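You operate a simulated robot arm through the tools that you are given. There is no shell and no other tool.

Carry out the task below with a simulated robot arm. There is one attempt and no reset: what you move stays moved.

TASK
Grease the gear case, then shut the black coupler away in the trolley drawer.
Fine: it stands on the nipple; pump till the grease ring is full, not oozing; lead the lever back up by hand; the lid stays shut.

The check looks at the end state, three seconds after you hand in, the way a careful person would. Anything else that was tipped, shoved, dropped, spilled or broken makes it a failure. A push-on lid holds only when it is set on centred and level and pressed home; a screw cap is set on level and turned clockwise until tight.

THE ROBOT
A 6-joint arm with a two-finger parallel gripper, fixed in place. Base frame: the origin is on the floor under the middle of its stand, x ahead of it, y to its left, z up. Readings come in mm, rad, newtons and seconds.
With the tool pointing down near the work surface it reaches from about 300 to 800 mm from the base axis. Its first joint turns from -2.897 to 2.897 rad. Payload 3.43 kg.
The TCP is the grasp point between the finger pads, 34 mm short of the fingertips. In the tool frame z runs along the fingers and y along their closing line. The gripper opens to 128 mm. The fingers are 24 mm wide and 12 mm thick; the gripper's body (48 by 130 mm) begins 96 mm behind the TCP.
Orientation is told as [roll, pitch, yaw] about the base's x, y, z axes, in that order, counted from this pose: with the fingers straight down and closing along the base's y, the tool's x points along the base's -x, its y along +y and its z along -z.

THE INTERFACE
- The arm moves only by the tool step_arm. Its argument "deltas" is a list of rows, each an object of numbers (a shift or turn left out is 0, a gripper value left out holds the last): "x", "y", "z": the shift along the tool's x, y, z in units of 150 mm (1.0 is 150 mm); "rx", "ry", "rz": the turn, a rotation vector about the tool's x, y, z in units of 120 degrees (1.0 is 120 degrees); "gripper": the gripper command, from -1 (fully open) to 1 (shut), values between in proportion. In form: [{"x": .., "y": .., "z": .., "rx": .., "ry": .., "rz": .., "gripper": ..}, ...]. A call has 1 to 20 rows; each row is the pose to reach, as a shift and turn from the pose commanded when the call began, along the tool's axes at that moment. A call with a number of a shift or a turn outside -1 to 1 is refused whole. Each row takes 0.2 s and may step no farther than 50 mm and 0.15 rad from the row before; otherwise, or with a gripper value out of range, the whole call is refused. A pose out of reach is approached as far as the arm can. The call stops where the force on the tool passes 40 N (or 10 N more than at its start, if that is more) or the arm is blocked; 0.2 s more then pass. Each finger travels about 45 mm/s and halts on what it meets, pressing with about 29 N; the grip force reading is that of the motor and also rises with nothing between the fingers. The clock runs only during rows and for 0.2 s after the last one: add rows that repeat a pose to give the fingers time. The reply holds the time, the measured pose of the TCP, the force on the tool along the base axes, the opening and the grip force, in the units named above and with some noise, with the torque about the TCP (base axes, N m) and any sound that the robot's microphone picked up.
- Cameras (640 x 400 px; columns grow to the right, rows downward): "scene" is fixed at [48.8, 500.5, 1383.8]; the picture's right is [-0.41, -0.91, 0.00], its down [-0.41, 0.18, -0.90] and it looks along [0.82, -0.36, -0.44] (base axes); focal length 214 px, centre (320, 200). "wrist" rides on the gripper at [76, -11, -160] in the tool frame; the picture's right is [0.15, 0.99, 0.00], its down [-0.88, 0.13, -0.46] and it looks along [-0.45, 0.07, 0.89] (tool axes); focal length 234 px, centre (320, 200). There is no depth. A picture from a camera that has moved, and an enlarged one, comes with that camera's place and axes in the base frame and with its lens.
- grab_frame(camera): a new picture of that camera. No time passes.
- close_up(camera, box): a new picture of the part [left, top, right, bottom] of that camera's present view, enlarged. No time passes.
- hand_in(): hands the job in; it is judged then, once.

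Places have to be worked out from the pictures, the camera data and where the tool is seen. Open the gripper and draw the arm clear of the work before you hand the job in, unless the task says otherwise.

The tools are called after "Request:" as a command line: name --argument value ..., lists and objects as JSON in quotes. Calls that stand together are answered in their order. step_arm: Moves the arm, as the interface text tells. Its arguments: {"type":"object","properties":{"deltas":{"type":"array"}},"required":["deltas"]} The other tools are called the same way: grab_frame (camera) takes a picture; close_up (camera, box) takes an enlarged picture of a part of a camera's view; hand_in () hands the job in.

At the start:

```text
t: 0.0
tcp_pos: [265.9, 269.9, 1283.5]
tcp_rot: [0.002, 0.002, 0.0]
ft_force: [-0.2, -0.2, 0.0]
ft_torque: [0.01, -0.03, -0.02]
grip_width: 128.1
grip_force: 0.1
```

scene: 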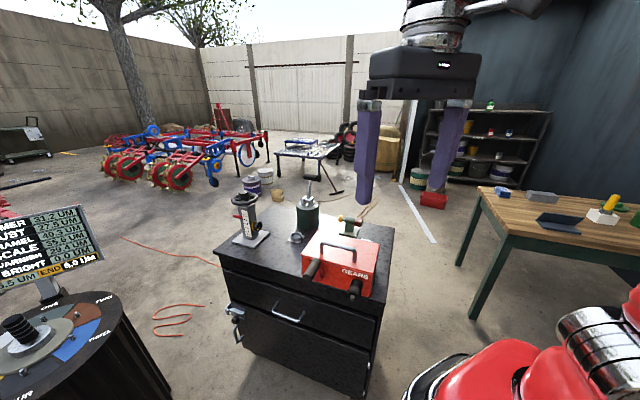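
wrist: 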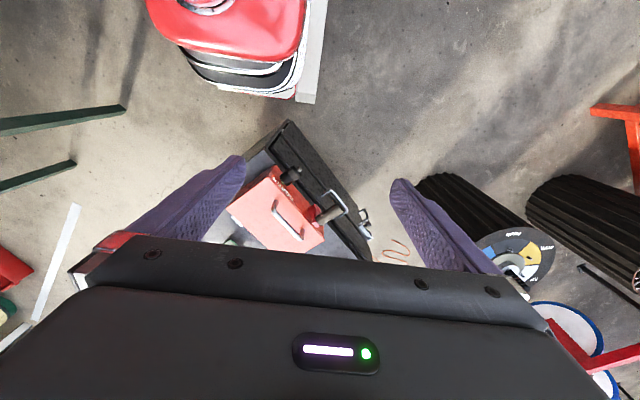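

I start by looking closely at the trolley in the scene view to identify the gear case, the pump, the coupler and the drawer.

Request:
close_up --camera "scene" --box '[210, 170, 400, 310]'

Request:
close_up --camera "wrist" --box '[210, 110, 400, 260]'

Request:
close_up --camera "scene" --box '[220, 180, 310, 260]'

Request:
close_up --camera "scene" --box '[300, 200, 400, 300]'

```text
2.86 times, centred on (305, 240) of scene
camera zoom: at [48.8, 500.5, 1383.8], right [-0.41, -0.91, 0.0], down [-0.41, 0.18, -0.9], along [0.82, -0.36, -0.44], focal length 613 px, centre (363, 86)
```

zoom: 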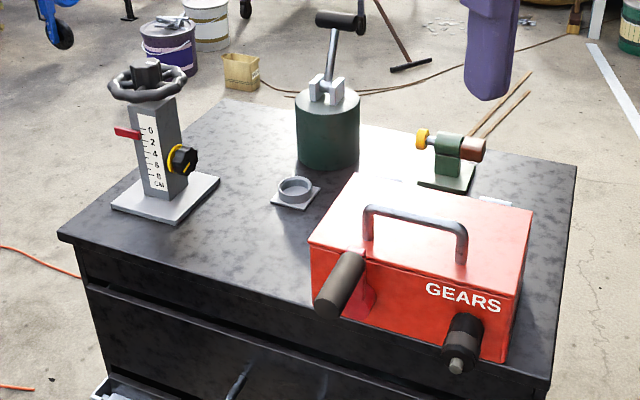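

```text
2.67 times, centred on (305, 185) of wrist
camera zoom: at [191.3, 257.6, 1442.0], right [-0.15, 0.99, 0.0], down [0.88, 0.13, 0.46], along [0.45, 0.07, -0.89], focal length 624 px, centre (360, 240)
```

zoom: 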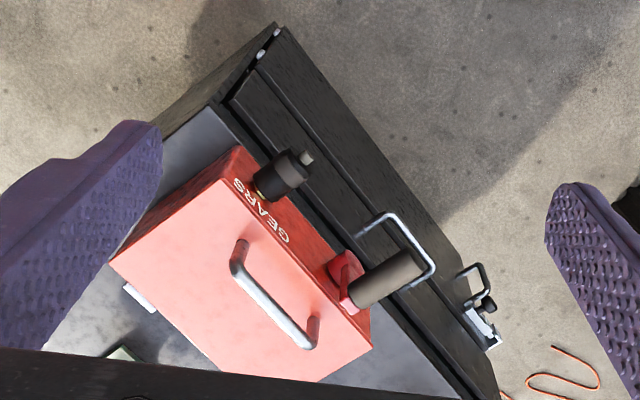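

```text
5.00 times, centred on (265, 220) of scene
camera zoom: at [48.8, 500.5, 1383.8], right [-0.41, -0.91, 0.0], down [-0.41, 0.18, -0.9], along [0.82, -0.36, -0.44], focal length 1072 px, centre (595, 100)
```

zoom: 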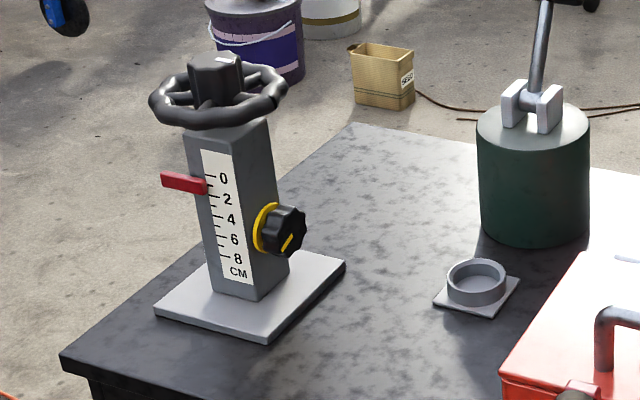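

```text
4.00 times, centred on (350, 250) of scene
camera zoom: at [48.8, 500.5, 1383.8], right [-0.41, -0.91, 0.0], down [-0.41, 0.18, -0.9], along [0.82, -0.36, -0.44], focal length 858 px, centre (200, 0)
```

zoom: 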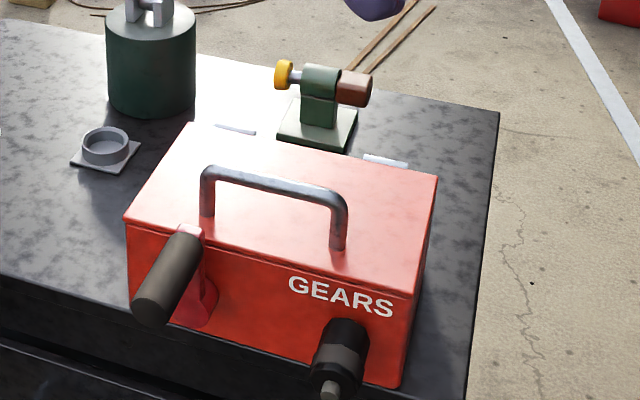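

The top of the trolley holds a red "GEARS" case (with a black piece on its front), a green lever pump, a gauge post and other small things. I will move the arm over at its present height to get better wrist views.

Request:
step_arm --deltas '[{"x": -0.33}, {"x": -0.66}, {"x": -1.0}, {"x": -1.0}]'

Request:
grab_frame --camera "wrist"

Request:
grab_frame --camera "scene"

```text
refused: row 3 steps farther than a row can; nothing moved
```

```text
taken
camera wrist: at [191.3, 257.6, 1442.0], right [-0.15, 0.99, 0.0], down [0.88, 0.13, 0.46], along [0.45, 0.07, -0.89], focal length 234 px, centre (320, 200)
```

wrist: 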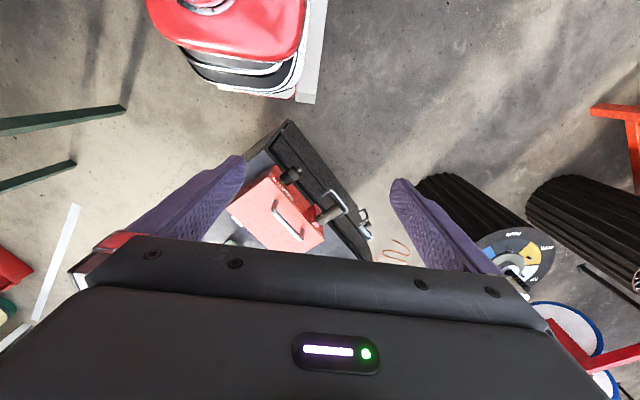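

```text
taken
```

scene: 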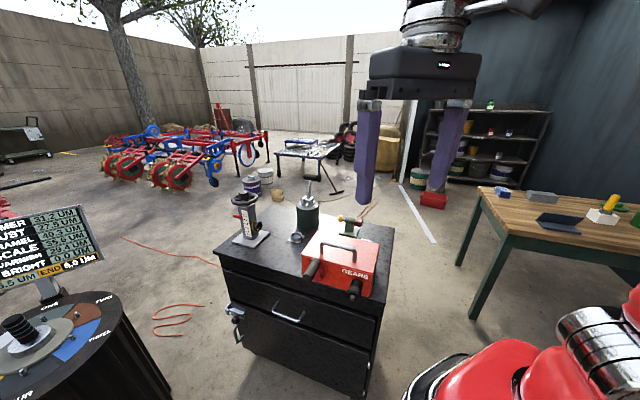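

The call was refused because one row exceeded 50 mm; I repeat the move toward +x with steps of 48 mm.

Request:
step_arm --deltas '[{"x": -0.32}, {"x": -0.64}, {"x": -0.96}, {"x": -0.96}]'

Request:
grab_frame --camera "wrist"

Request:
grab_frame --camera "scene"

```text
t: 1.0
tcp_pos: [411.5, 268.0, 1283.2]
tcp_rot: [0.001, -0.001, 0.0]
ft_force: [-0.1, -0.2, -0.1]
ft_torque: [-0.05, -0.01, 0.04]
grip_width: 128.2
grip_force: 0.0
```

```text
taken
camera wrist: at [336.3, 257.0, 1442.6], right [-0.15, 0.99, 0.0], down [0.88, 0.13, 0.46], along [0.45, 0.07, -0.89], focal length 234 px, centre (320, 200)
```

wrist: 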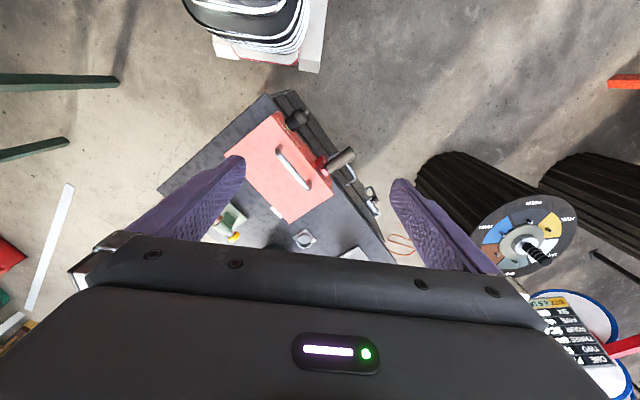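

```text
taken
```

scene: 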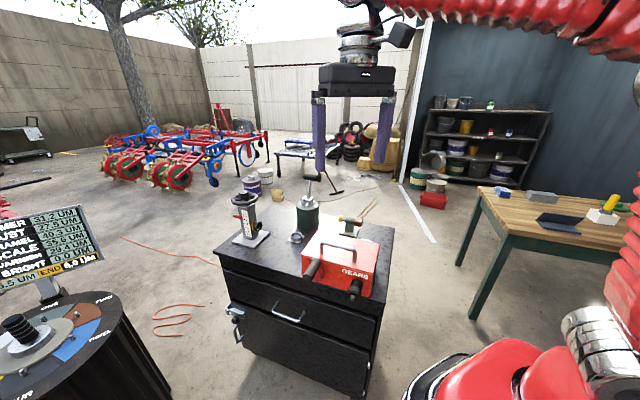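

From here the wrist camera sees most of the trolley top. I enlarge it to inspect the case, the black piece, and the drawer side.

Request:
close_up --camera "wrist" --box '[240, 85, 400, 185]'

Request:
close_up --camera "wrist" --box '[180, 160, 420, 270]'

```text
4.00 times, centred on (320, 135) of wrist
camera zoom: at [336.3, 257.0, 1442.6], right [-0.15, 0.99, 0.0], down [0.88, 0.13, 0.46], along [0.45, 0.07, -0.89], focal length 937 px, centre (320, 460)
```

zoom: 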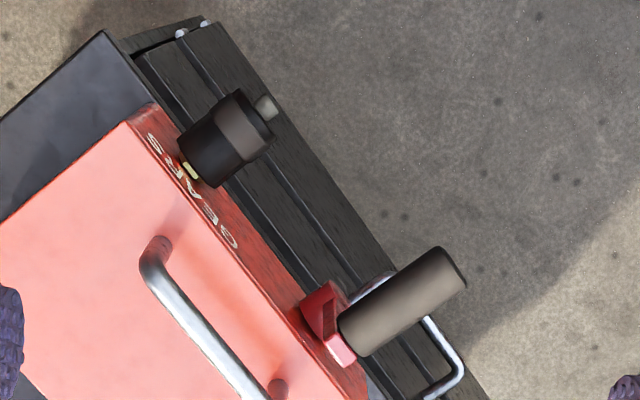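

```text
2.67 times, centred on (300, 215) of wrist
camera zoom: at [336.3, 257.0, 1442.6], right [-0.15, 0.99, 0.0], down [0.88, 0.13, 0.46], along [0.45, 0.07, -0.89], focal length 624 px, centre (373, 160)
```

zoom: 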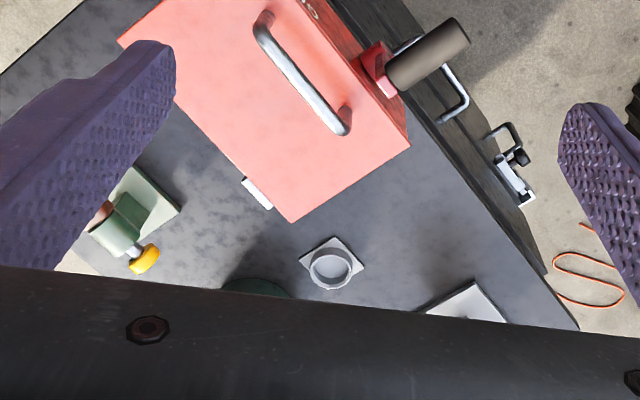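

Triangulating from two wrist views puts the case lid at about z 902, its handle top at about 940, the trolley top near 800, and the black coupler near [428, 216, 850] on the front face. I turn the tool 45 degrees so the camera looks squarely onto the trolley's front, and come down partway in the free space before it.

Request:
step_arm --deltas '[{"x": 0.09, "y": 0.035, "z": 0.16, "rz": 0.0625}, {"x": 0.18, "y": 0.07, "z": 0.32, "rz": 0.125}, {"x": 0.27, "y": 0.105, "z": 0.48, "rz": 0.1875}, {"x": 0.36, "y": 0.14, "z": 0.64, "rz": 0.25}, {"x": 0.45, "y": 0.175, "z": 0.8, "rz": 0.3125}, {"x": 0.54, "y": 0.21, "z": 0.96, "rz": 0.375}, {"x": 0.54, "y": 0.21, "z": 0.96, "rz": 0.375}]'

Request:
grab_frame --camera "wrist"

Request:
grab_frame --camera "scene"

```text
t: 2.6
tcp_pos: [329.5, 301.3, 1137.4]
tcp_rot: [0.002, 0.002, -0.788]
ft_force: [-0.5, -0.4, -0.6]
ft_torque: [0.01, 0.0, -0.02]
grip_width: 128.0
grip_force: 0.1
```

```text
taken
camera wrist: at [268.5, 346.3, 1298.1], right [0.6, 0.8, 0.0], down [0.71, -0.53, 0.45], along [0.37, -0.27, -0.89], focal length 234 px, centre (320, 200)
```

wrist: 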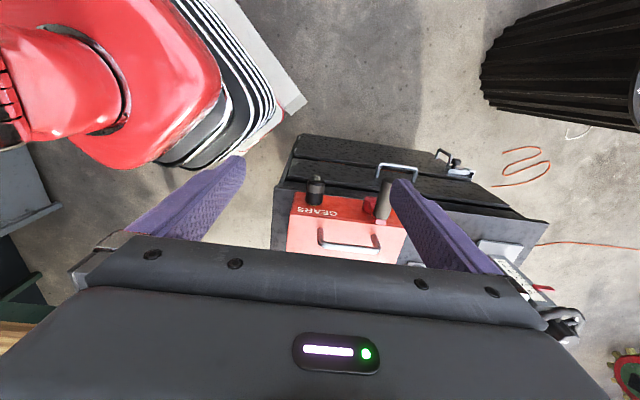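

```text
taken
```

scene: 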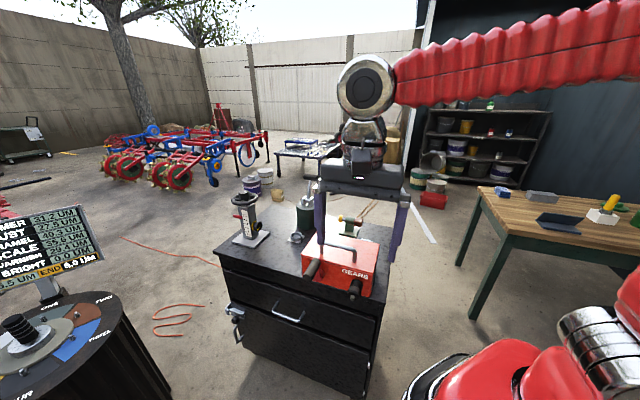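

The view is now square to the trolley front. I zoom in on the front face and the coupler.

Request:
close_up --camera "wrist" --box '[270, 130, 430, 260]'

Request:
close_up --camera "wrist" --box '[280, 165, 350, 225]'

Request:
close_up --camera "wrist" --box '[400, 130, 560, 290]'

```text
3.08 times, centred on (350, 195) of wrist
camera zoom: at [268.5, 346.3, 1298.1], right [0.6, 0.8, 0.0], down [0.71, -0.53, 0.45], along [0.37, -0.27, -0.89], focal length 720 px, centre (228, 215)
```

zoom: 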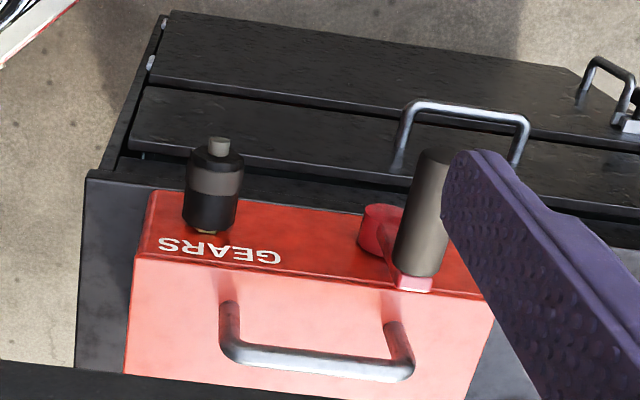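

```text
6.67 times, centred on (315, 195) of wrist
camera zoom: at [268.5, 346.3, 1298.1], right [0.6, 0.8, 0.0], down [0.71, -0.53, 0.45], along [0.37, -0.27, -0.89], focal length 1561 px, centre (353, 233)
```

zoom: 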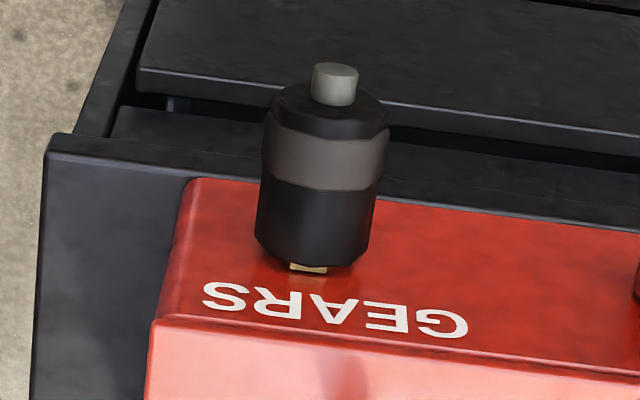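

```text
2.50 times, centred on (480, 210) of wrist
camera zoom: at [268.5, 346.3, 1298.1], right [0.6, 0.8, 0.0], down [0.71, -0.53, 0.45], along [0.37, -0.27, -0.89], focal length 585 px, centre (-80, 175)
```

zoom: 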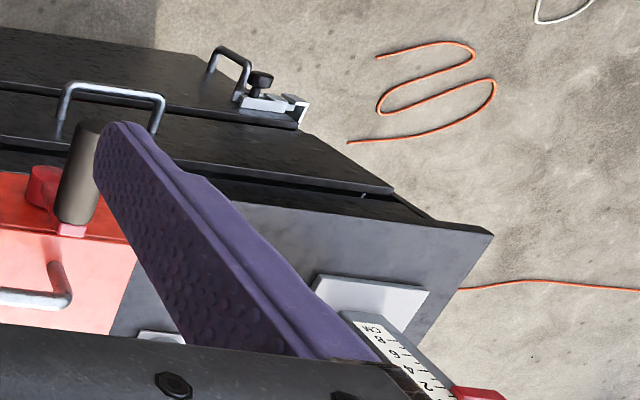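

The black coupler sits on a brass nipple on the case front; beside it is a lever with a dark grip, and the trolley has an upper drawer with a bar handle and a lower door with a latch. I now move over to look at the green pump and the small items at the back.

Request:
step_arm --deltas '[{"y": 0.2, "z": -0.2}, {"y": 0.4, "z": -0.4}, {"y": 0.65, "z": -0.5}, {"y": 0.95, "z": -0.5}, {"y": 0.95, "z": -0.5}]'

Request:
step_arm --deltas '[{"x": -0.1, "y": 0.3}, {"x": -0.2, "y": 0.6}, {"x": -0.3, "y": 0.9}, {"x": -0.3, "y": 0.9}]'

Request:
grab_frame --camera "wrist"

Request:
grab_frame --camera "scene"

```text
t: 3.8
tcp_pos: [430.4, 403.9, 1214.5]
tcp_rot: [0.002, 0.002, -0.785]
ft_force: [0.3, 0.0, 0.6]
ft_torque: [-0.02, 0.04, 0.0]
grip_width: 127.9
grip_force: 0.2
```

```text
t: 4.8
tcp_pos: [528.0, 445.7, 1203.5]
tcp_rot: [0.0, 0.002, -0.784]
ft_force: [0.3, -0.1, 0.3]
ft_torque: [0.02, 0.0, 0.06]
grip_width: 128.0
grip_force: 0.1
out of reach, approached as far as the arm can: row 3, 4
```

```text
taken
camera wrist: at [467.4, 490.7, 1361.5], right [0.6, 0.8, 0.0], down [0.72, -0.53, 0.45], along [0.37, -0.27, -0.89], focal length 234 px, centre (320, 200)
```

wrist: 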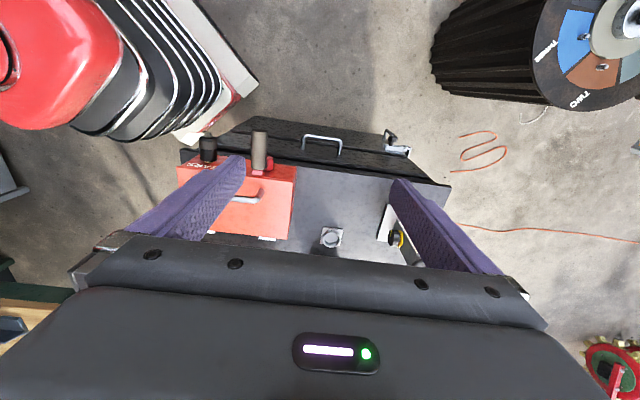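

```text
taken
```

scene: 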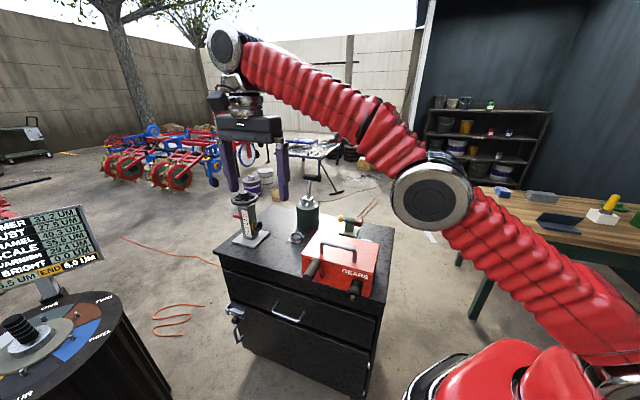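

I zoom in on the items visible from here.

Request:
close_up --camera "wrist" --box '[170, 110, 330, 210]'

Request:
close_up --camera "wrist" --box '[280, 120, 440, 270]'

Request:
close_up --camera "scene" --box '[280, 170, 330, 230]'

Request:
close_up --camera "scene" --box '[320, 200, 400, 250]'

Request:
close_up --camera "scene" --box '[290, 240, 390, 310]'

Request:
close_up --camera "scene" --box '[210, 240, 390, 400]'

```text
4.00 times, centred on (250, 160) of wrist
camera zoom: at [467.4, 490.7, 1361.5], right [0.6, 0.8, 0.0], down [0.72, -0.53, 0.45], along [0.37, -0.27, -0.89], focal length 937 px, centre (600, 360)
```

zoom: 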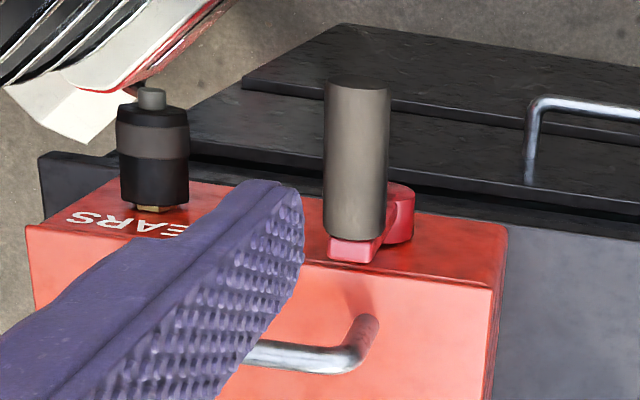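

```text
2.67 times, centred on (360, 195) of wrist
camera zoom: at [467.4, 490.7, 1361.5], right [0.6, 0.8, 0.0], down [0.72, -0.53, 0.45], along [0.37, -0.27, -0.89], focal length 624 px, centre (213, 213)
```

zoom: 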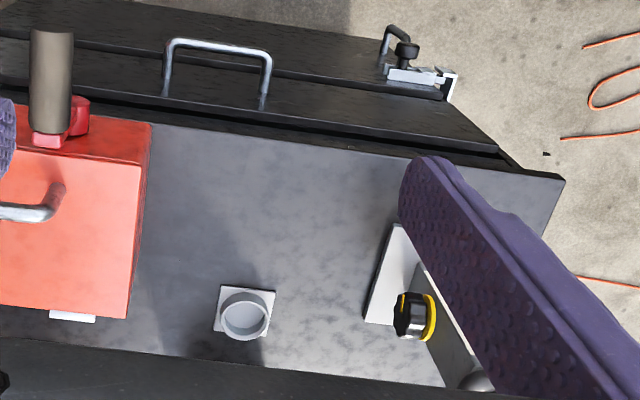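

```text
6.67 times, centred on (305, 200) of scene
camera zoom: at [48.8, 500.5, 1383.8], right [-0.41, -0.91, 0.0], down [-0.41, 0.18, -0.9], along [0.82, -0.36, -0.44], focal length 1430 px, centre (420, 200)
```

zoom: 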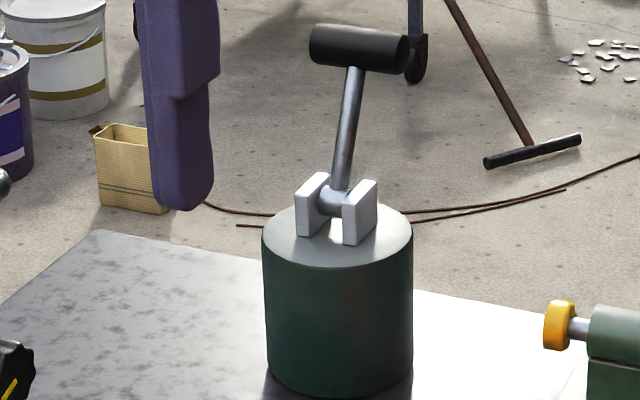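

```text
8.00 times, centred on (360, 225) of scene
camera zoom: at [48.8, 500.5, 1383.8], right [-0.41, -0.91, 0.0], down [-0.41, 0.18, -0.9], along [0.82, -0.36, -0.44], focal length 1716 px, centre (0, 0)
```

zoom: 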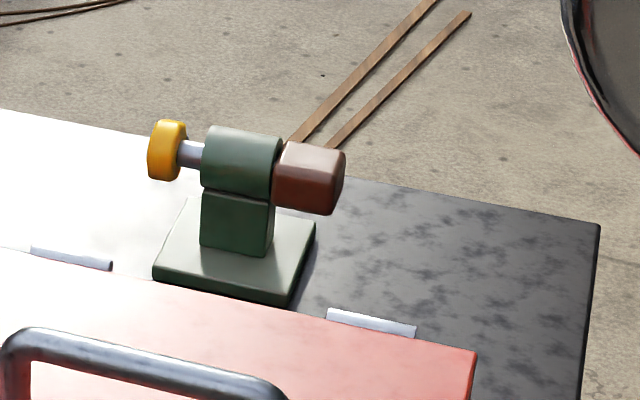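

```text
5.71 times, centred on (340, 275) of scene
camera zoom: at [48.8, 500.5, 1383.8], right [-0.41, -0.91, 0.0], down [-0.41, 0.18, -0.9], along [0.82, -0.36, -0.44], focal length 1226 px, centre (206, -229)
```

zoom: 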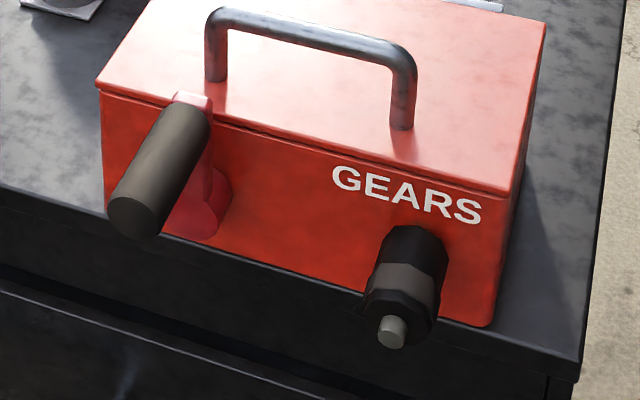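

```text
2.50 times, centred on (300, 320) of scene
camera zoom: at [48.8, 500.5, 1383.8], right [-0.41, -0.91, 0.0], down [-0.41, 0.18, -0.9], along [0.82, -0.36, -0.44], focal length 536 px, centre (370, -100)
```

zoom: 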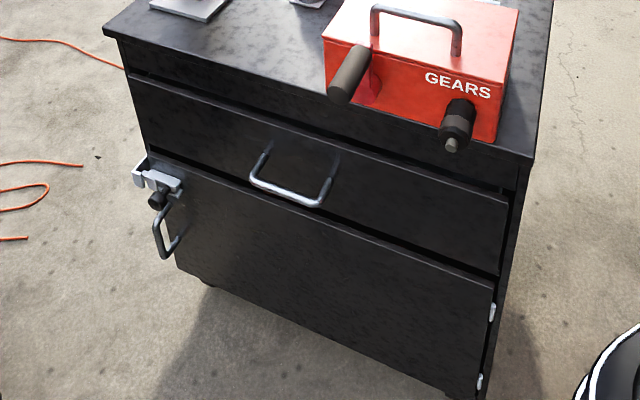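

The drawer is the upper front with the bar handle; below it is a latched door. I zoom the scene camera further onto the coupler/nipple and onto the lever of the case.

Request:
close_up --camera "scene" --box '[340, 272, 376, 304]'

Request:
close_up --camera "scene" --box '[300, 248, 340, 288]'

Request:
close_up --camera "wrist" --box '[195, 125, 235, 170]'

Request:
close_up --camera "wrist" --box '[235, 120, 305, 190]'

```text
12.50 times, centred on (358, 288) of scene
camera zoom: at [48.8, 500.5, 1383.8], right [-0.41, -0.91, 0.0], down [-0.41, 0.18, -0.9], along [0.82, -0.36, -0.44], focal length 2681 px, centre (-155, -900)
```

zoom: 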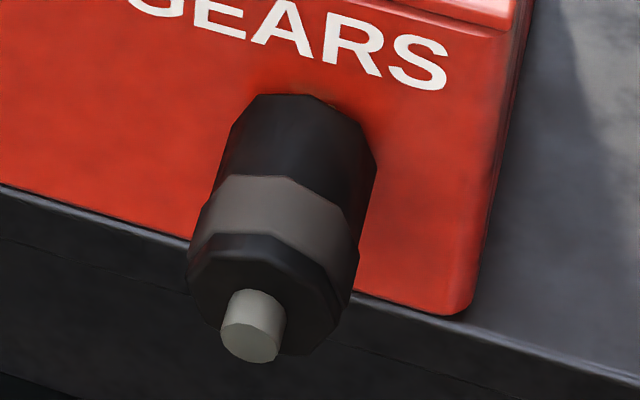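

```text
10.00 times, centred on (320, 268) of scene
camera zoom: at [48.8, 500.5, 1383.8], right [-0.41, -0.91, 0.0], down [-0.41, 0.18, -0.9], along [0.82, -0.36, -0.44], focal length 2145 px, centre (320, -480)
```

zoom: 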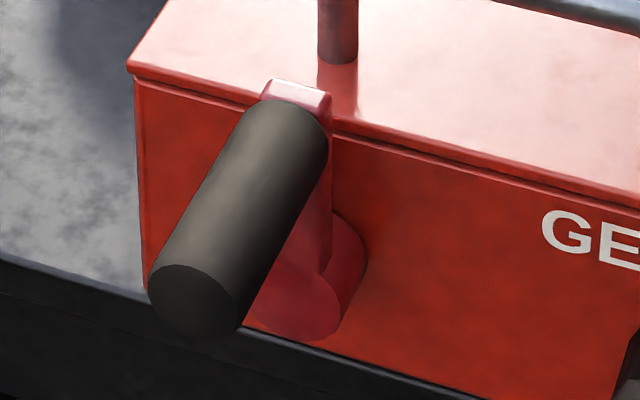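

```text
8.89 times, centred on (215, 148) of wrist
camera zoom: at [467.4, 490.7, 1361.5], right [0.6, 0.8, 0.0], down [0.72, -0.53, 0.45], along [0.37, -0.27, -0.89], focal length 2082 px, centre (1253, 667)
```

zoom: 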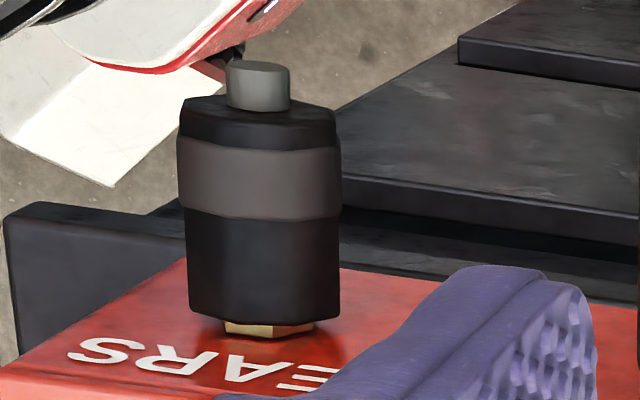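

```text
5.71 times, centred on (270, 155) of wrist
camera zoom: at [467.4, 490.7, 1361.5], right [0.6, 0.8, 0.0], down [0.72, -0.53, 0.45], along [0.37, -0.27, -0.89], focal length 1338 px, centre (606, 457)
```

zoom: 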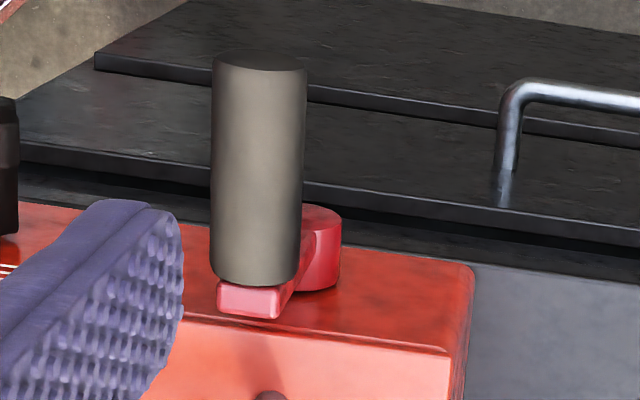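

The items at the back (green lever pump, dish, gauge) lie roughly 860–1000 mm from the base axis, while the case lever and drawer are near. I tilt the tool forward to see the green pump better and to test how far the arm can reach, staying high in free space.

Request:
step_arm --deltas '[{"ry": -0.06}, {"ry": -0.12}, {"ry": -0.18}, {"ry": -0.24}, {"ry": -0.24}]'

Request:
grab_frame --camera "wrist"

```text
t: 6.0
tcp_pos: [529.2, 446.0, 1200.8]
tcp_rot: [0.001, -0.503, -0.786]
ft_force: [-0.7, 0.6, -0.6]
ft_torque: [0.05, 0.0, 0.03]
grip_width: 127.8
grip_force: 0.0
```

```text
taken
camera wrist: at [419.9, 538.4, 1304.9], right [0.61, 0.79, -0.07], down [0.48, -0.3, 0.82], along [0.63, -0.53, -0.56], focal length 234 px, centre (320, 200)
```

wrist: 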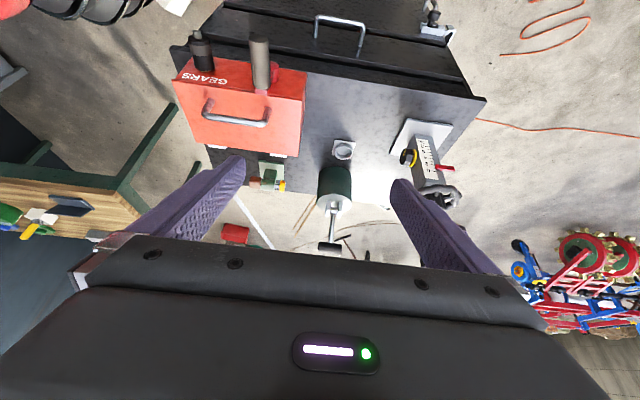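

This view shows the whole trolley top (upside down). I enlarge the parts.

Request:
close_up --camera "wrist" --box '[300, 130, 380, 260]'

Request:
close_up --camera "wrist" --box '[230, 140, 310, 200]'

Request:
close_up --camera "wrist" --box '[170, 20, 310, 160]'

Request:
close_up --camera "wrist" --box '[180, 20, 230, 90]'

Request:
close_up --camera "wrist" --box '[380, 100, 480, 220]'

```text
3.08 times, centred on (340, 195) of wrist
camera zoom: at [419.9, 538.4, 1304.9], right [0.61, 0.79, -0.07], down [0.48, -0.3, 0.82], along [0.63, -0.53, -0.56], focal length 720 px, centre (258, 215)
```

zoom: 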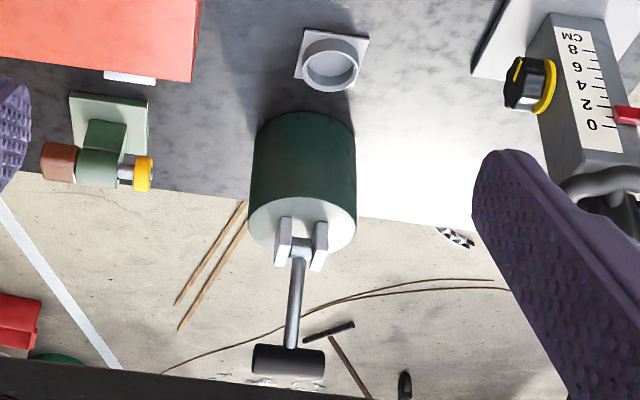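

```text
6.67 times, centred on (270, 170) of wrist
camera zoom: at [419.9, 538.4, 1304.9], right [0.61, 0.79, -0.07], down [0.48, -0.3, 0.82], along [0.63, -0.53, -0.56], focal length 1561 px, centre (653, 400)
```

zoom: 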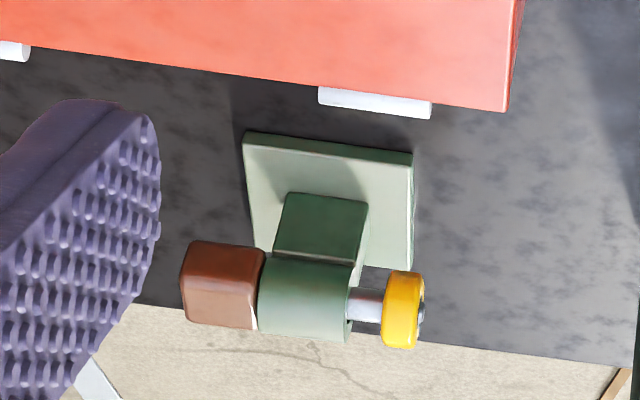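

```text
2.86 times, centred on (240, 90) of wrist
camera zoom: at [419.9, 538.4, 1304.9], right [0.61, 0.79, -0.07], down [0.48, -0.3, 0.82], along [0.63, -0.53, -0.56], focal length 669 px, centre (549, 514)
```

zoom: 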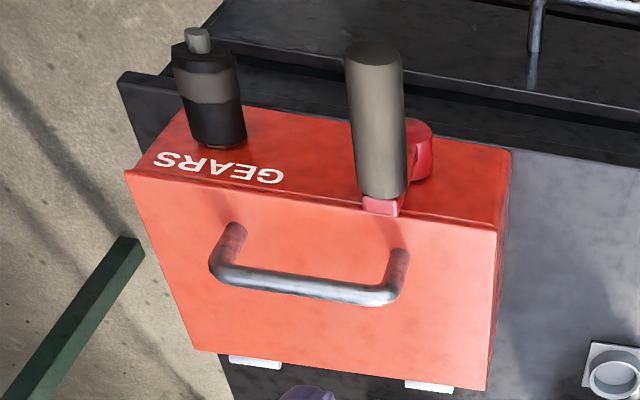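

```text
5.71 times, centred on (205, 55) of wrist
camera zoom: at [419.9, 538.4, 1304.9], right [0.61, 0.79, -0.07], down [0.48, -0.3, 0.82], along [0.63, -0.53, -0.56], focal length 1338 px, centre (977, 1029)
```

zoom: 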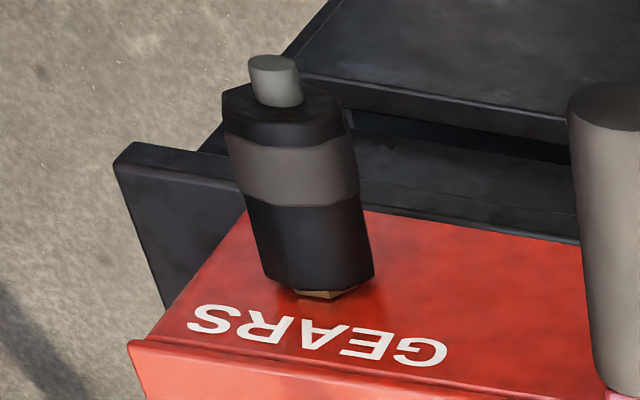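

```text
3.33 times, centred on (430, 160) of wrist
camera zoom: at [419.9, 538.4, 1304.9], right [0.61, 0.79, -0.07], down [0.48, -0.3, 0.82], along [0.63, -0.53, -0.56], focal length 781 px, centre (-47, 333)
```

zoom: 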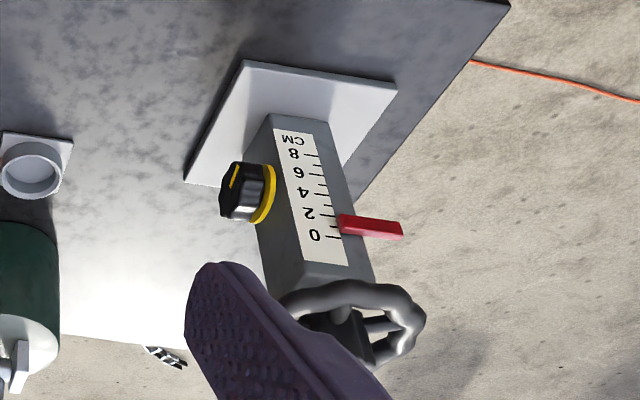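

The pump lever's grip is near [929, 160, 1037] and the jar top near [902, 189, 913]. I move in toward it, still well above everything, to test the reach.

Request:
step_arm --deltas '[{"x": -0.19, "y": 0.047, "z": 0.18}, {"x": -0.38, "y": 0.094, "z": 0.36}, {"x": -0.57, "y": 0.14, "z": 0.54}, {"x": -0.76, "y": 0.19, "z": 0.72}, {"x": -0.953, "y": 0.236, "z": 0.9}, {"x": -0.953, "y": 0.236, "z": 0.9}]'

Request:
grab_frame --camera "scene"

Request:
grab_frame --camera "wrist"

```text
t: 7.4
tcp_pos: [688.4, 335.5, 1151.8]
tcp_rot: [0.002, -0.502, -0.785]
ft_force: [0.0, -0.2, 0.2]
ft_torque: [0.01, -0.03, -0.01]
grip_width: 127.8
grip_force: 0.1
```

```text
taken
```

scene: 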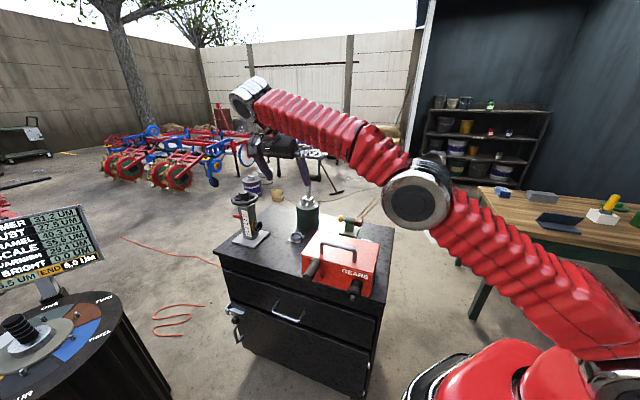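

```text
taken
camera wrist: at [580.1, 428.0, 1255.2], right [0.61, 0.79, -0.07], down [0.48, -0.3, 0.82], along [0.63, -0.53, -0.56], focal length 234 px, centre (320, 200)
```

wrist: 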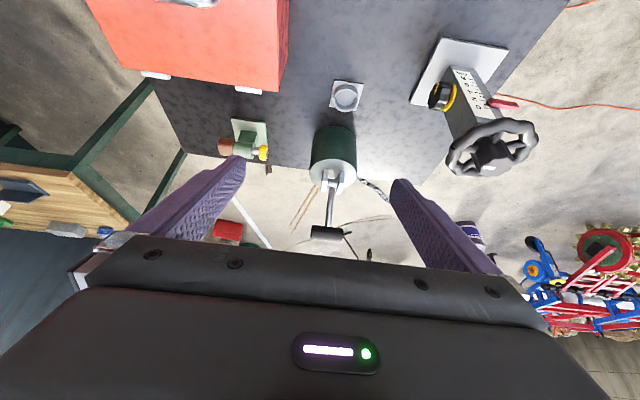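

A braided bit appears beside the jar; I zoom on the jar and its surroundings.

Request:
close_up --camera "wrist" --box '[290, 110, 410, 250]'

Request:
close_up --camera "wrist" --box '[350, 165, 400, 210]'

Request:
close_up --camera "wrist" --box '[325, 70, 370, 115]'

Request:
close_up --camera "wrist" --box '[205, 110, 285, 180]'

```text
2.86 times, centred on (350, 180) of wrist
camera zoom: at [580.1, 428.0, 1255.2], right [0.61, 0.79, -0.07], down [0.48, -0.3, 0.82], along [0.63, -0.53, -0.56], focal length 669 px, centre (234, 257)
```

zoom: 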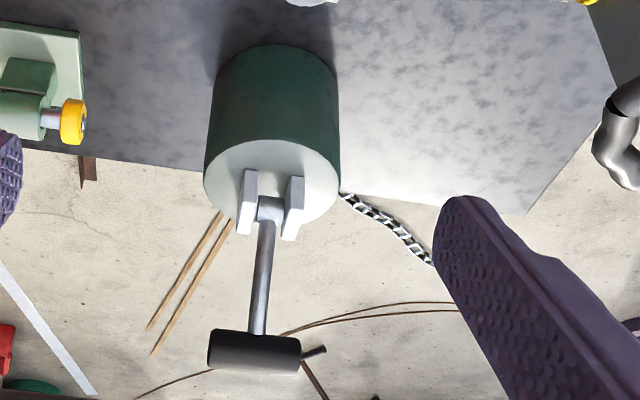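

```text
8.89 times, centred on (375, 188) of wrist
camera zoom: at [580.1, 428.0, 1255.2], right [0.61, 0.79, -0.07], down [0.48, -0.3, 0.82], along [0.63, -0.53, -0.56], focal length 2082 px, centre (-169, 311)
```

zoom: 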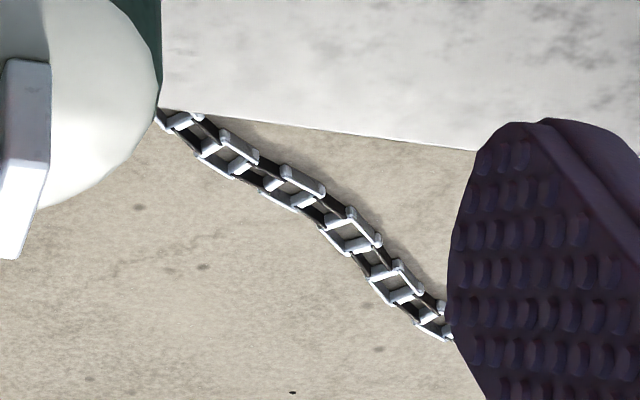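

```text
8.89 times, centred on (348, 92) of wrist
camera zoom: at [580.1, 428.0, 1255.2], right [0.61, 0.79, -0.07], down [0.48, -0.3, 0.82], along [0.63, -0.53, -0.56], focal length 2082 px, centre (76, 1156)
```

zoom: 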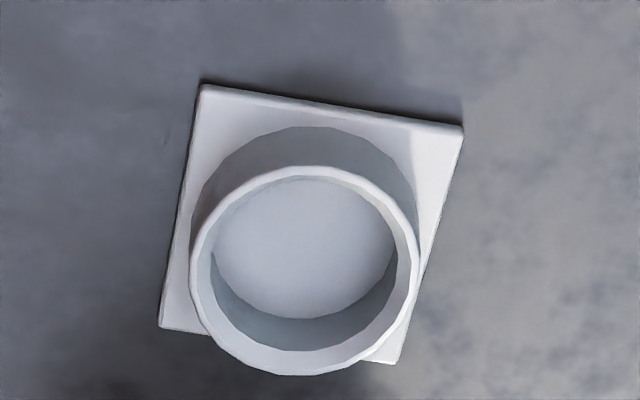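

```text
5.71 times, centred on (245, 145) of wrist
camera zoom: at [580.1, 428.0, 1255.2], right [0.61, 0.79, -0.07], down [0.48, -0.3, 0.82], along [0.63, -0.53, -0.56], focal length 1338 px, centre (749, 514)
```

zoom: 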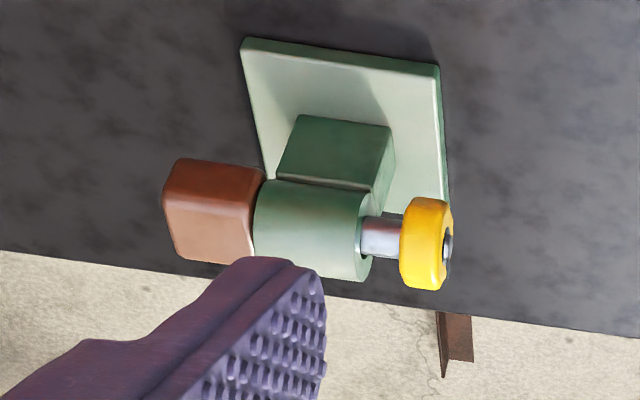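

The chain is on the floor, so it does not matter. I test the reach toward the pump lever: tilt further and approach while staying above and in front of it.

Request:
step_arm --deltas '[{"ry": -0.06}, {"ry": -0.12}, {"ry": -0.18}, {"ry": -0.24}, {"ry": -0.24}]'

Request:
grab_frame --camera "scene"

```text
t: 8.6
tcp_pos: [688.4, 336.1, 1151.9]
tcp_rot: [0.004, -1.006, -0.788]
ft_force: [-0.7, 0.6, -0.6]
ft_torque: [0.0, 0.06, -0.02]
grip_width: 127.8
grip_force: 0.2
```

```text
taken
```

scene: 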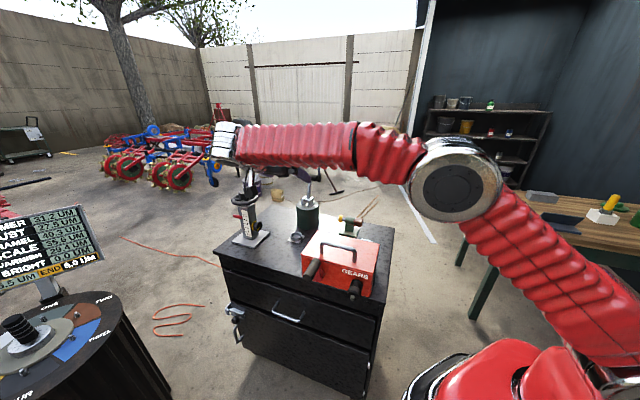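

Tilted about 58 degrees the arm still holds the pose. I advance toward the pump lever, stopping short of it.

Request:
step_arm --deltas '[{"x": -0.087, "y": 0.04, "z": 0.235}, {"x": -0.175, "y": 0.08, "z": 0.47}, {"x": -0.26, "y": 0.12, "z": 0.705}, {"x": -0.35, "y": 0.16, "z": 0.94}, {"x": -0.35, "y": 0.16, "z": 0.94}]'

Request:
grab_frame --camera "scene"

Request:
grab_frame --camera "wrist"

```text
t: 9.8
tcp_pos: [809.9, 249.3, 1122.1]
tcp_rot: [0.001, -1.003, -0.787]
ft_force: [0.2, -0.6, 1.2]
ft_torque: [0.01, 0.0, -0.01]
grip_width: 128.2
grip_force: 0.0
```

```text
taken
```

scene: 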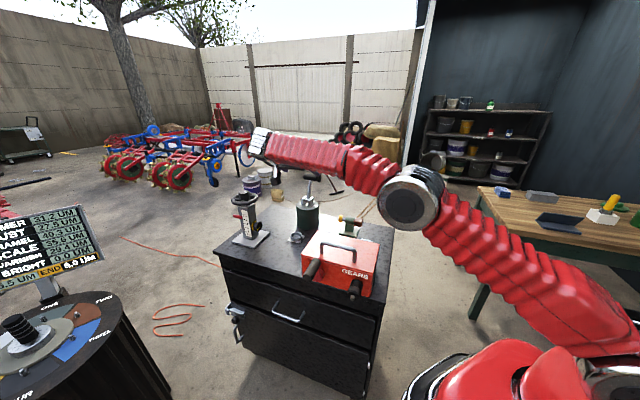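

```text
taken
camera wrist: at [678.8, 364.9, 1142.5], right [0.64, 0.76, -0.12], down [0.15, 0.03, 0.99], along [0.75, -0.65, -0.1], focal length 234 px, centre (320, 200)
```

wrist: 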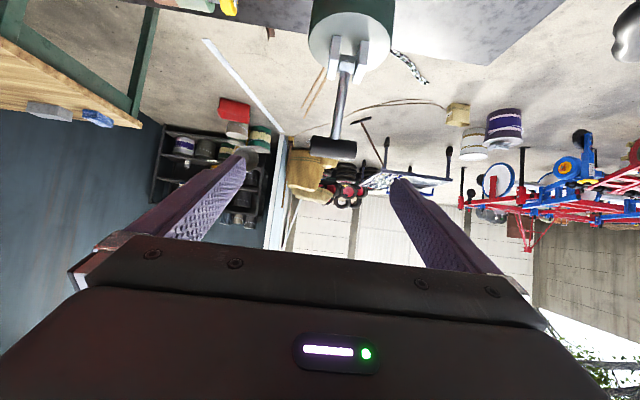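

The arm reaches this area, so the pump lever is reachable with a tilted tool. I look at its details, and at the case lever from here.

Request:
close_up --camera "wrist" --box '[290, 0, 400, 170]'

Request:
close_up --camera "scene" --box '[225, 165, 335, 235]'

```text
2.35 times, centred on (345, 85) of wrist
camera zoom: at [678.8, 364.9, 1142.5], right [0.64, 0.76, -0.12], down [0.15, 0.03, 0.99], along [0.75, -0.65, -0.1], focal length 551 px, centre (261, 471)
```

zoom: 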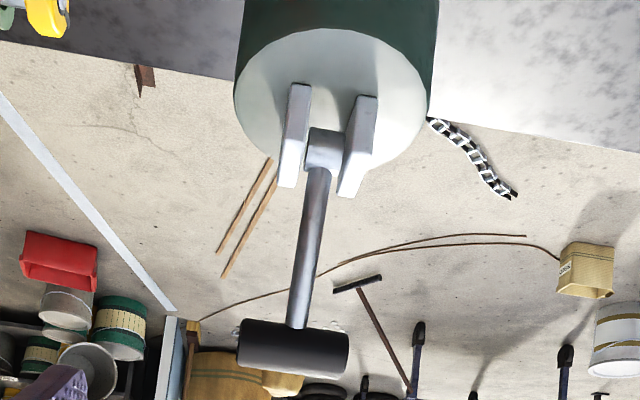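

```text
5.71 times, centred on (280, 200) of scene
camera zoom: at [48.8, 500.5, 1383.8], right [-0.41, -0.91, 0.0], down [-0.41, 0.18, -0.9], along [0.82, -0.36, -0.44], focal length 1226 px, centre (549, 200)
```

zoom: 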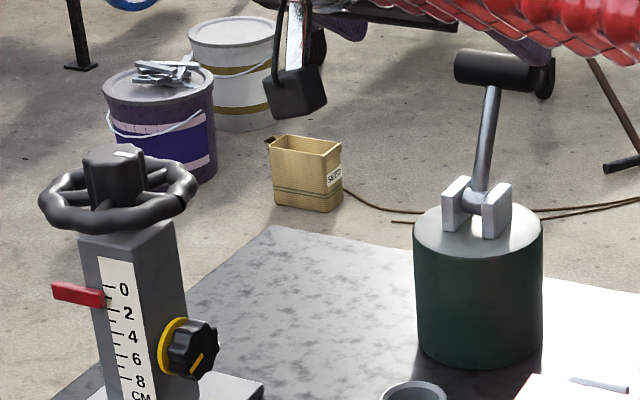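

The lever sits in a clevis with a bushing, a working pump lever, leaning about 21 degrees back and with its T-grip lying along the trolley's length. I approach so the fingers straddle the ends of the T-grip, stopping about 60 mm short to check the alignment.

Request:
step_arm --deltas '[{"x": -0.012, "y": 0.035, "z": 0.17}, {"x": -0.024, "y": 0.07, "z": 0.34}, {"x": -0.036, "y": 0.105, "z": 0.52}, {"x": -0.048, "y": 0.14, "z": 0.7}, {"x": -0.048, "y": 0.14, "z": 0.7}]'

Request:
grab_frame --camera "wrist"

Request:
grab_frame --camera "scene"

Request:
close_up --camera "scene" --box '[265, 150, 355, 235]'

```text
t: 11.0
tcp_pos: [874.9, 192.6, 1063.2]
tcp_rot: [0.001, -1.003, -0.784]
ft_force: [0.3, -0.8, -0.7]
ft_torque: [0.0, 0.05, 0.04]
grip_width: 128.0
grip_force: 0.1
out of reach, approached as far as the arm can: row 3, 4, 5
```

```text
taken
camera wrist: at [743.7, 308.8, 1085.3], right [0.64, 0.76, -0.12], down [0.15, 0.03, 0.99], along [0.75, -0.65, -0.1], focal length 234 px, centre (320, 200)
```

wrist: 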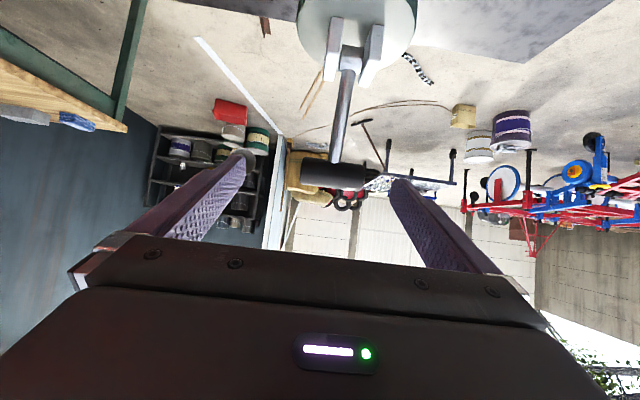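

```text
taken
```

scene: 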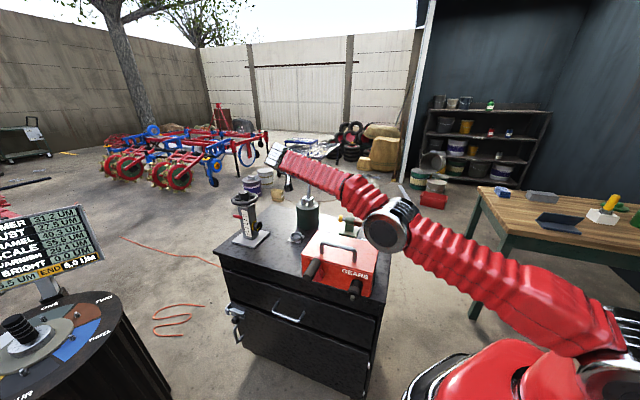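

```text
4.71 times, centred on (310, 192) of scene
camera zoom: at [48.8, 500.5, 1383.8], right [-0.41, -0.91, 0.0], down [-0.41, 0.18, -0.9], along [0.82, -0.36, -0.44], focal length 1009 px, centre (367, 235)
```

zoom: 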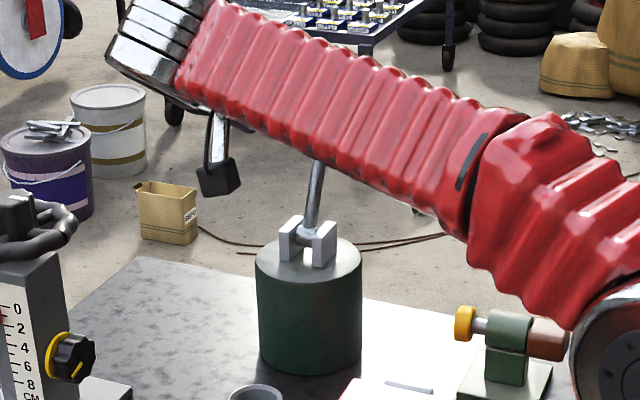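

The arm runs out of reach before the green pump's lever (about 943 mm out), so that lever can hardly be the one meant; the lever on the case itself is within easy reach. I retreat the way I came.

Request:
step_arm --deltas '[{"z": -0.25}, {"z": -0.5}, {"z": -0.75}, {"z": -1.0}, {"z": -1.0}]'

Request:
step_arm --deltas '[{"z": -0.25}, {"z": -0.5}, {"z": -0.75}, {"z": -1.0}, {"z": -1.0}]'

```text
t: 12.2
tcp_pos: [784.1, 283.2, 1144.1]
tcp_rot: [0.002, -1.002, -0.787]
ft_force: [0.5, -0.6, 0.2]
ft_torque: [-0.03, 0.01, 0.0]
grip_width: 128.3
grip_force: 0.1
```

```text
t: 13.4
tcp_pos: [687.0, 365.4, 1220.9]
tcp_rot: [0.003, -1.005, -0.787]
ft_force: [0.9, 0.1, 0.7]
ft_torque: [0.02, 0.0, -0.03]
grip_width: 128.0
grip_force: 0.1
out of reach, approached as far as the arm can: row 3, 4, 5
```

I swing back toward the front of the trolley, staying high.

Request:
step_arm --deltas '[{"x": 0.192, "y": -0.107, "z": -0.138}, {"x": 0.384, "y": -0.213, "z": -0.276}, {"x": 0.576, "y": -0.32, "z": -0.414}, {"x": 0.768, "y": -0.426, "z": -0.552}, {"x": 0.96, "y": -0.533, "z": -0.69}, {"x": 0.96, "y": -0.533, "z": -0.69}]'

Request:
grab_frame --camera "wrist"

```text
t: 14.8
tcp_pos: [534.4, 484.7, 1198.8]
tcp_rot: [-0.024, -0.998, -0.787]
ft_force: [-0.5, 0.2, 0.4]
ft_torque: [0.0, 0.0, 0.0]
grip_width: 128.1
grip_force: 0.0
out of reach, approached as far as the arm can: row 1, 2, 3, 4, 5, 6
```

```text
taken
camera wrist: at [405.6, 602.9, 1220.8], right [0.66, 0.74, -0.14], down [0.17, 0.03, 0.99], along [0.73, -0.67, -0.1], focal length 234 px, centre (320, 200)
```

wrist: 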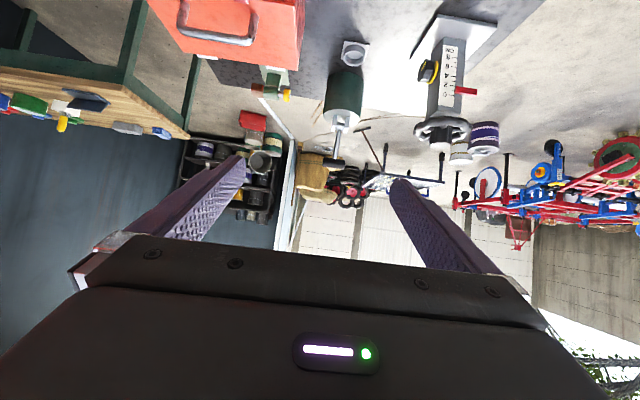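

I lower the tool in front of the trolley to get a low, frontal view of the case.

Request:
step_arm --deltas '[{"x": 0.19, "y": -0.076, "z": 0.075}, {"x": 0.38, "y": -0.152, "z": 0.15}, {"x": 0.57, "y": -0.228, "z": 0.226}, {"x": 0.76, "y": -0.304, "z": 0.3}, {"x": 0.945, "y": -0.38, "z": 0.377}, {"x": 0.945, "y": -0.38, "z": 0.377}]'

Request:
grab_frame --camera "wrist"

```text
t: 16.2
tcp_pos: [498.2, 542.4, 1105.7]
tcp_rot: [-0.013, -1.004, -0.787]
ft_force: [-0.1, 1.1, -0.2]
ft_torque: [0.01, -0.01, 0.02]
grip_width: 128.0
grip_force: 0.0
out of reach, approached as far as the arm can: row 1, 2, 3, 4, 5, 6
```

```text
taken
camera wrist: at [368.2, 660.9, 1127.5], right [0.65, 0.75, -0.13], down [0.16, 0.03, 0.99], along [0.74, -0.67, -0.1], focal length 234 px, centre (320, 200)
```

wrist: 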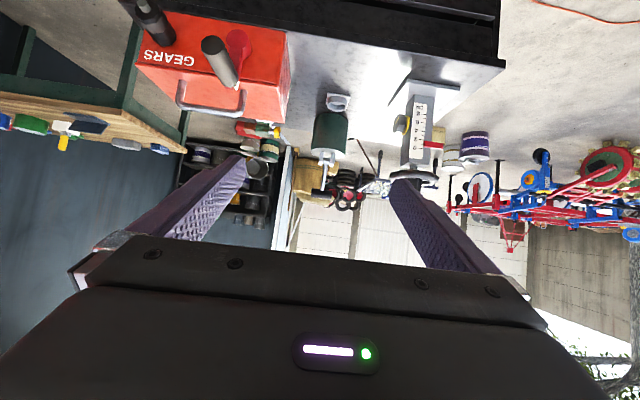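

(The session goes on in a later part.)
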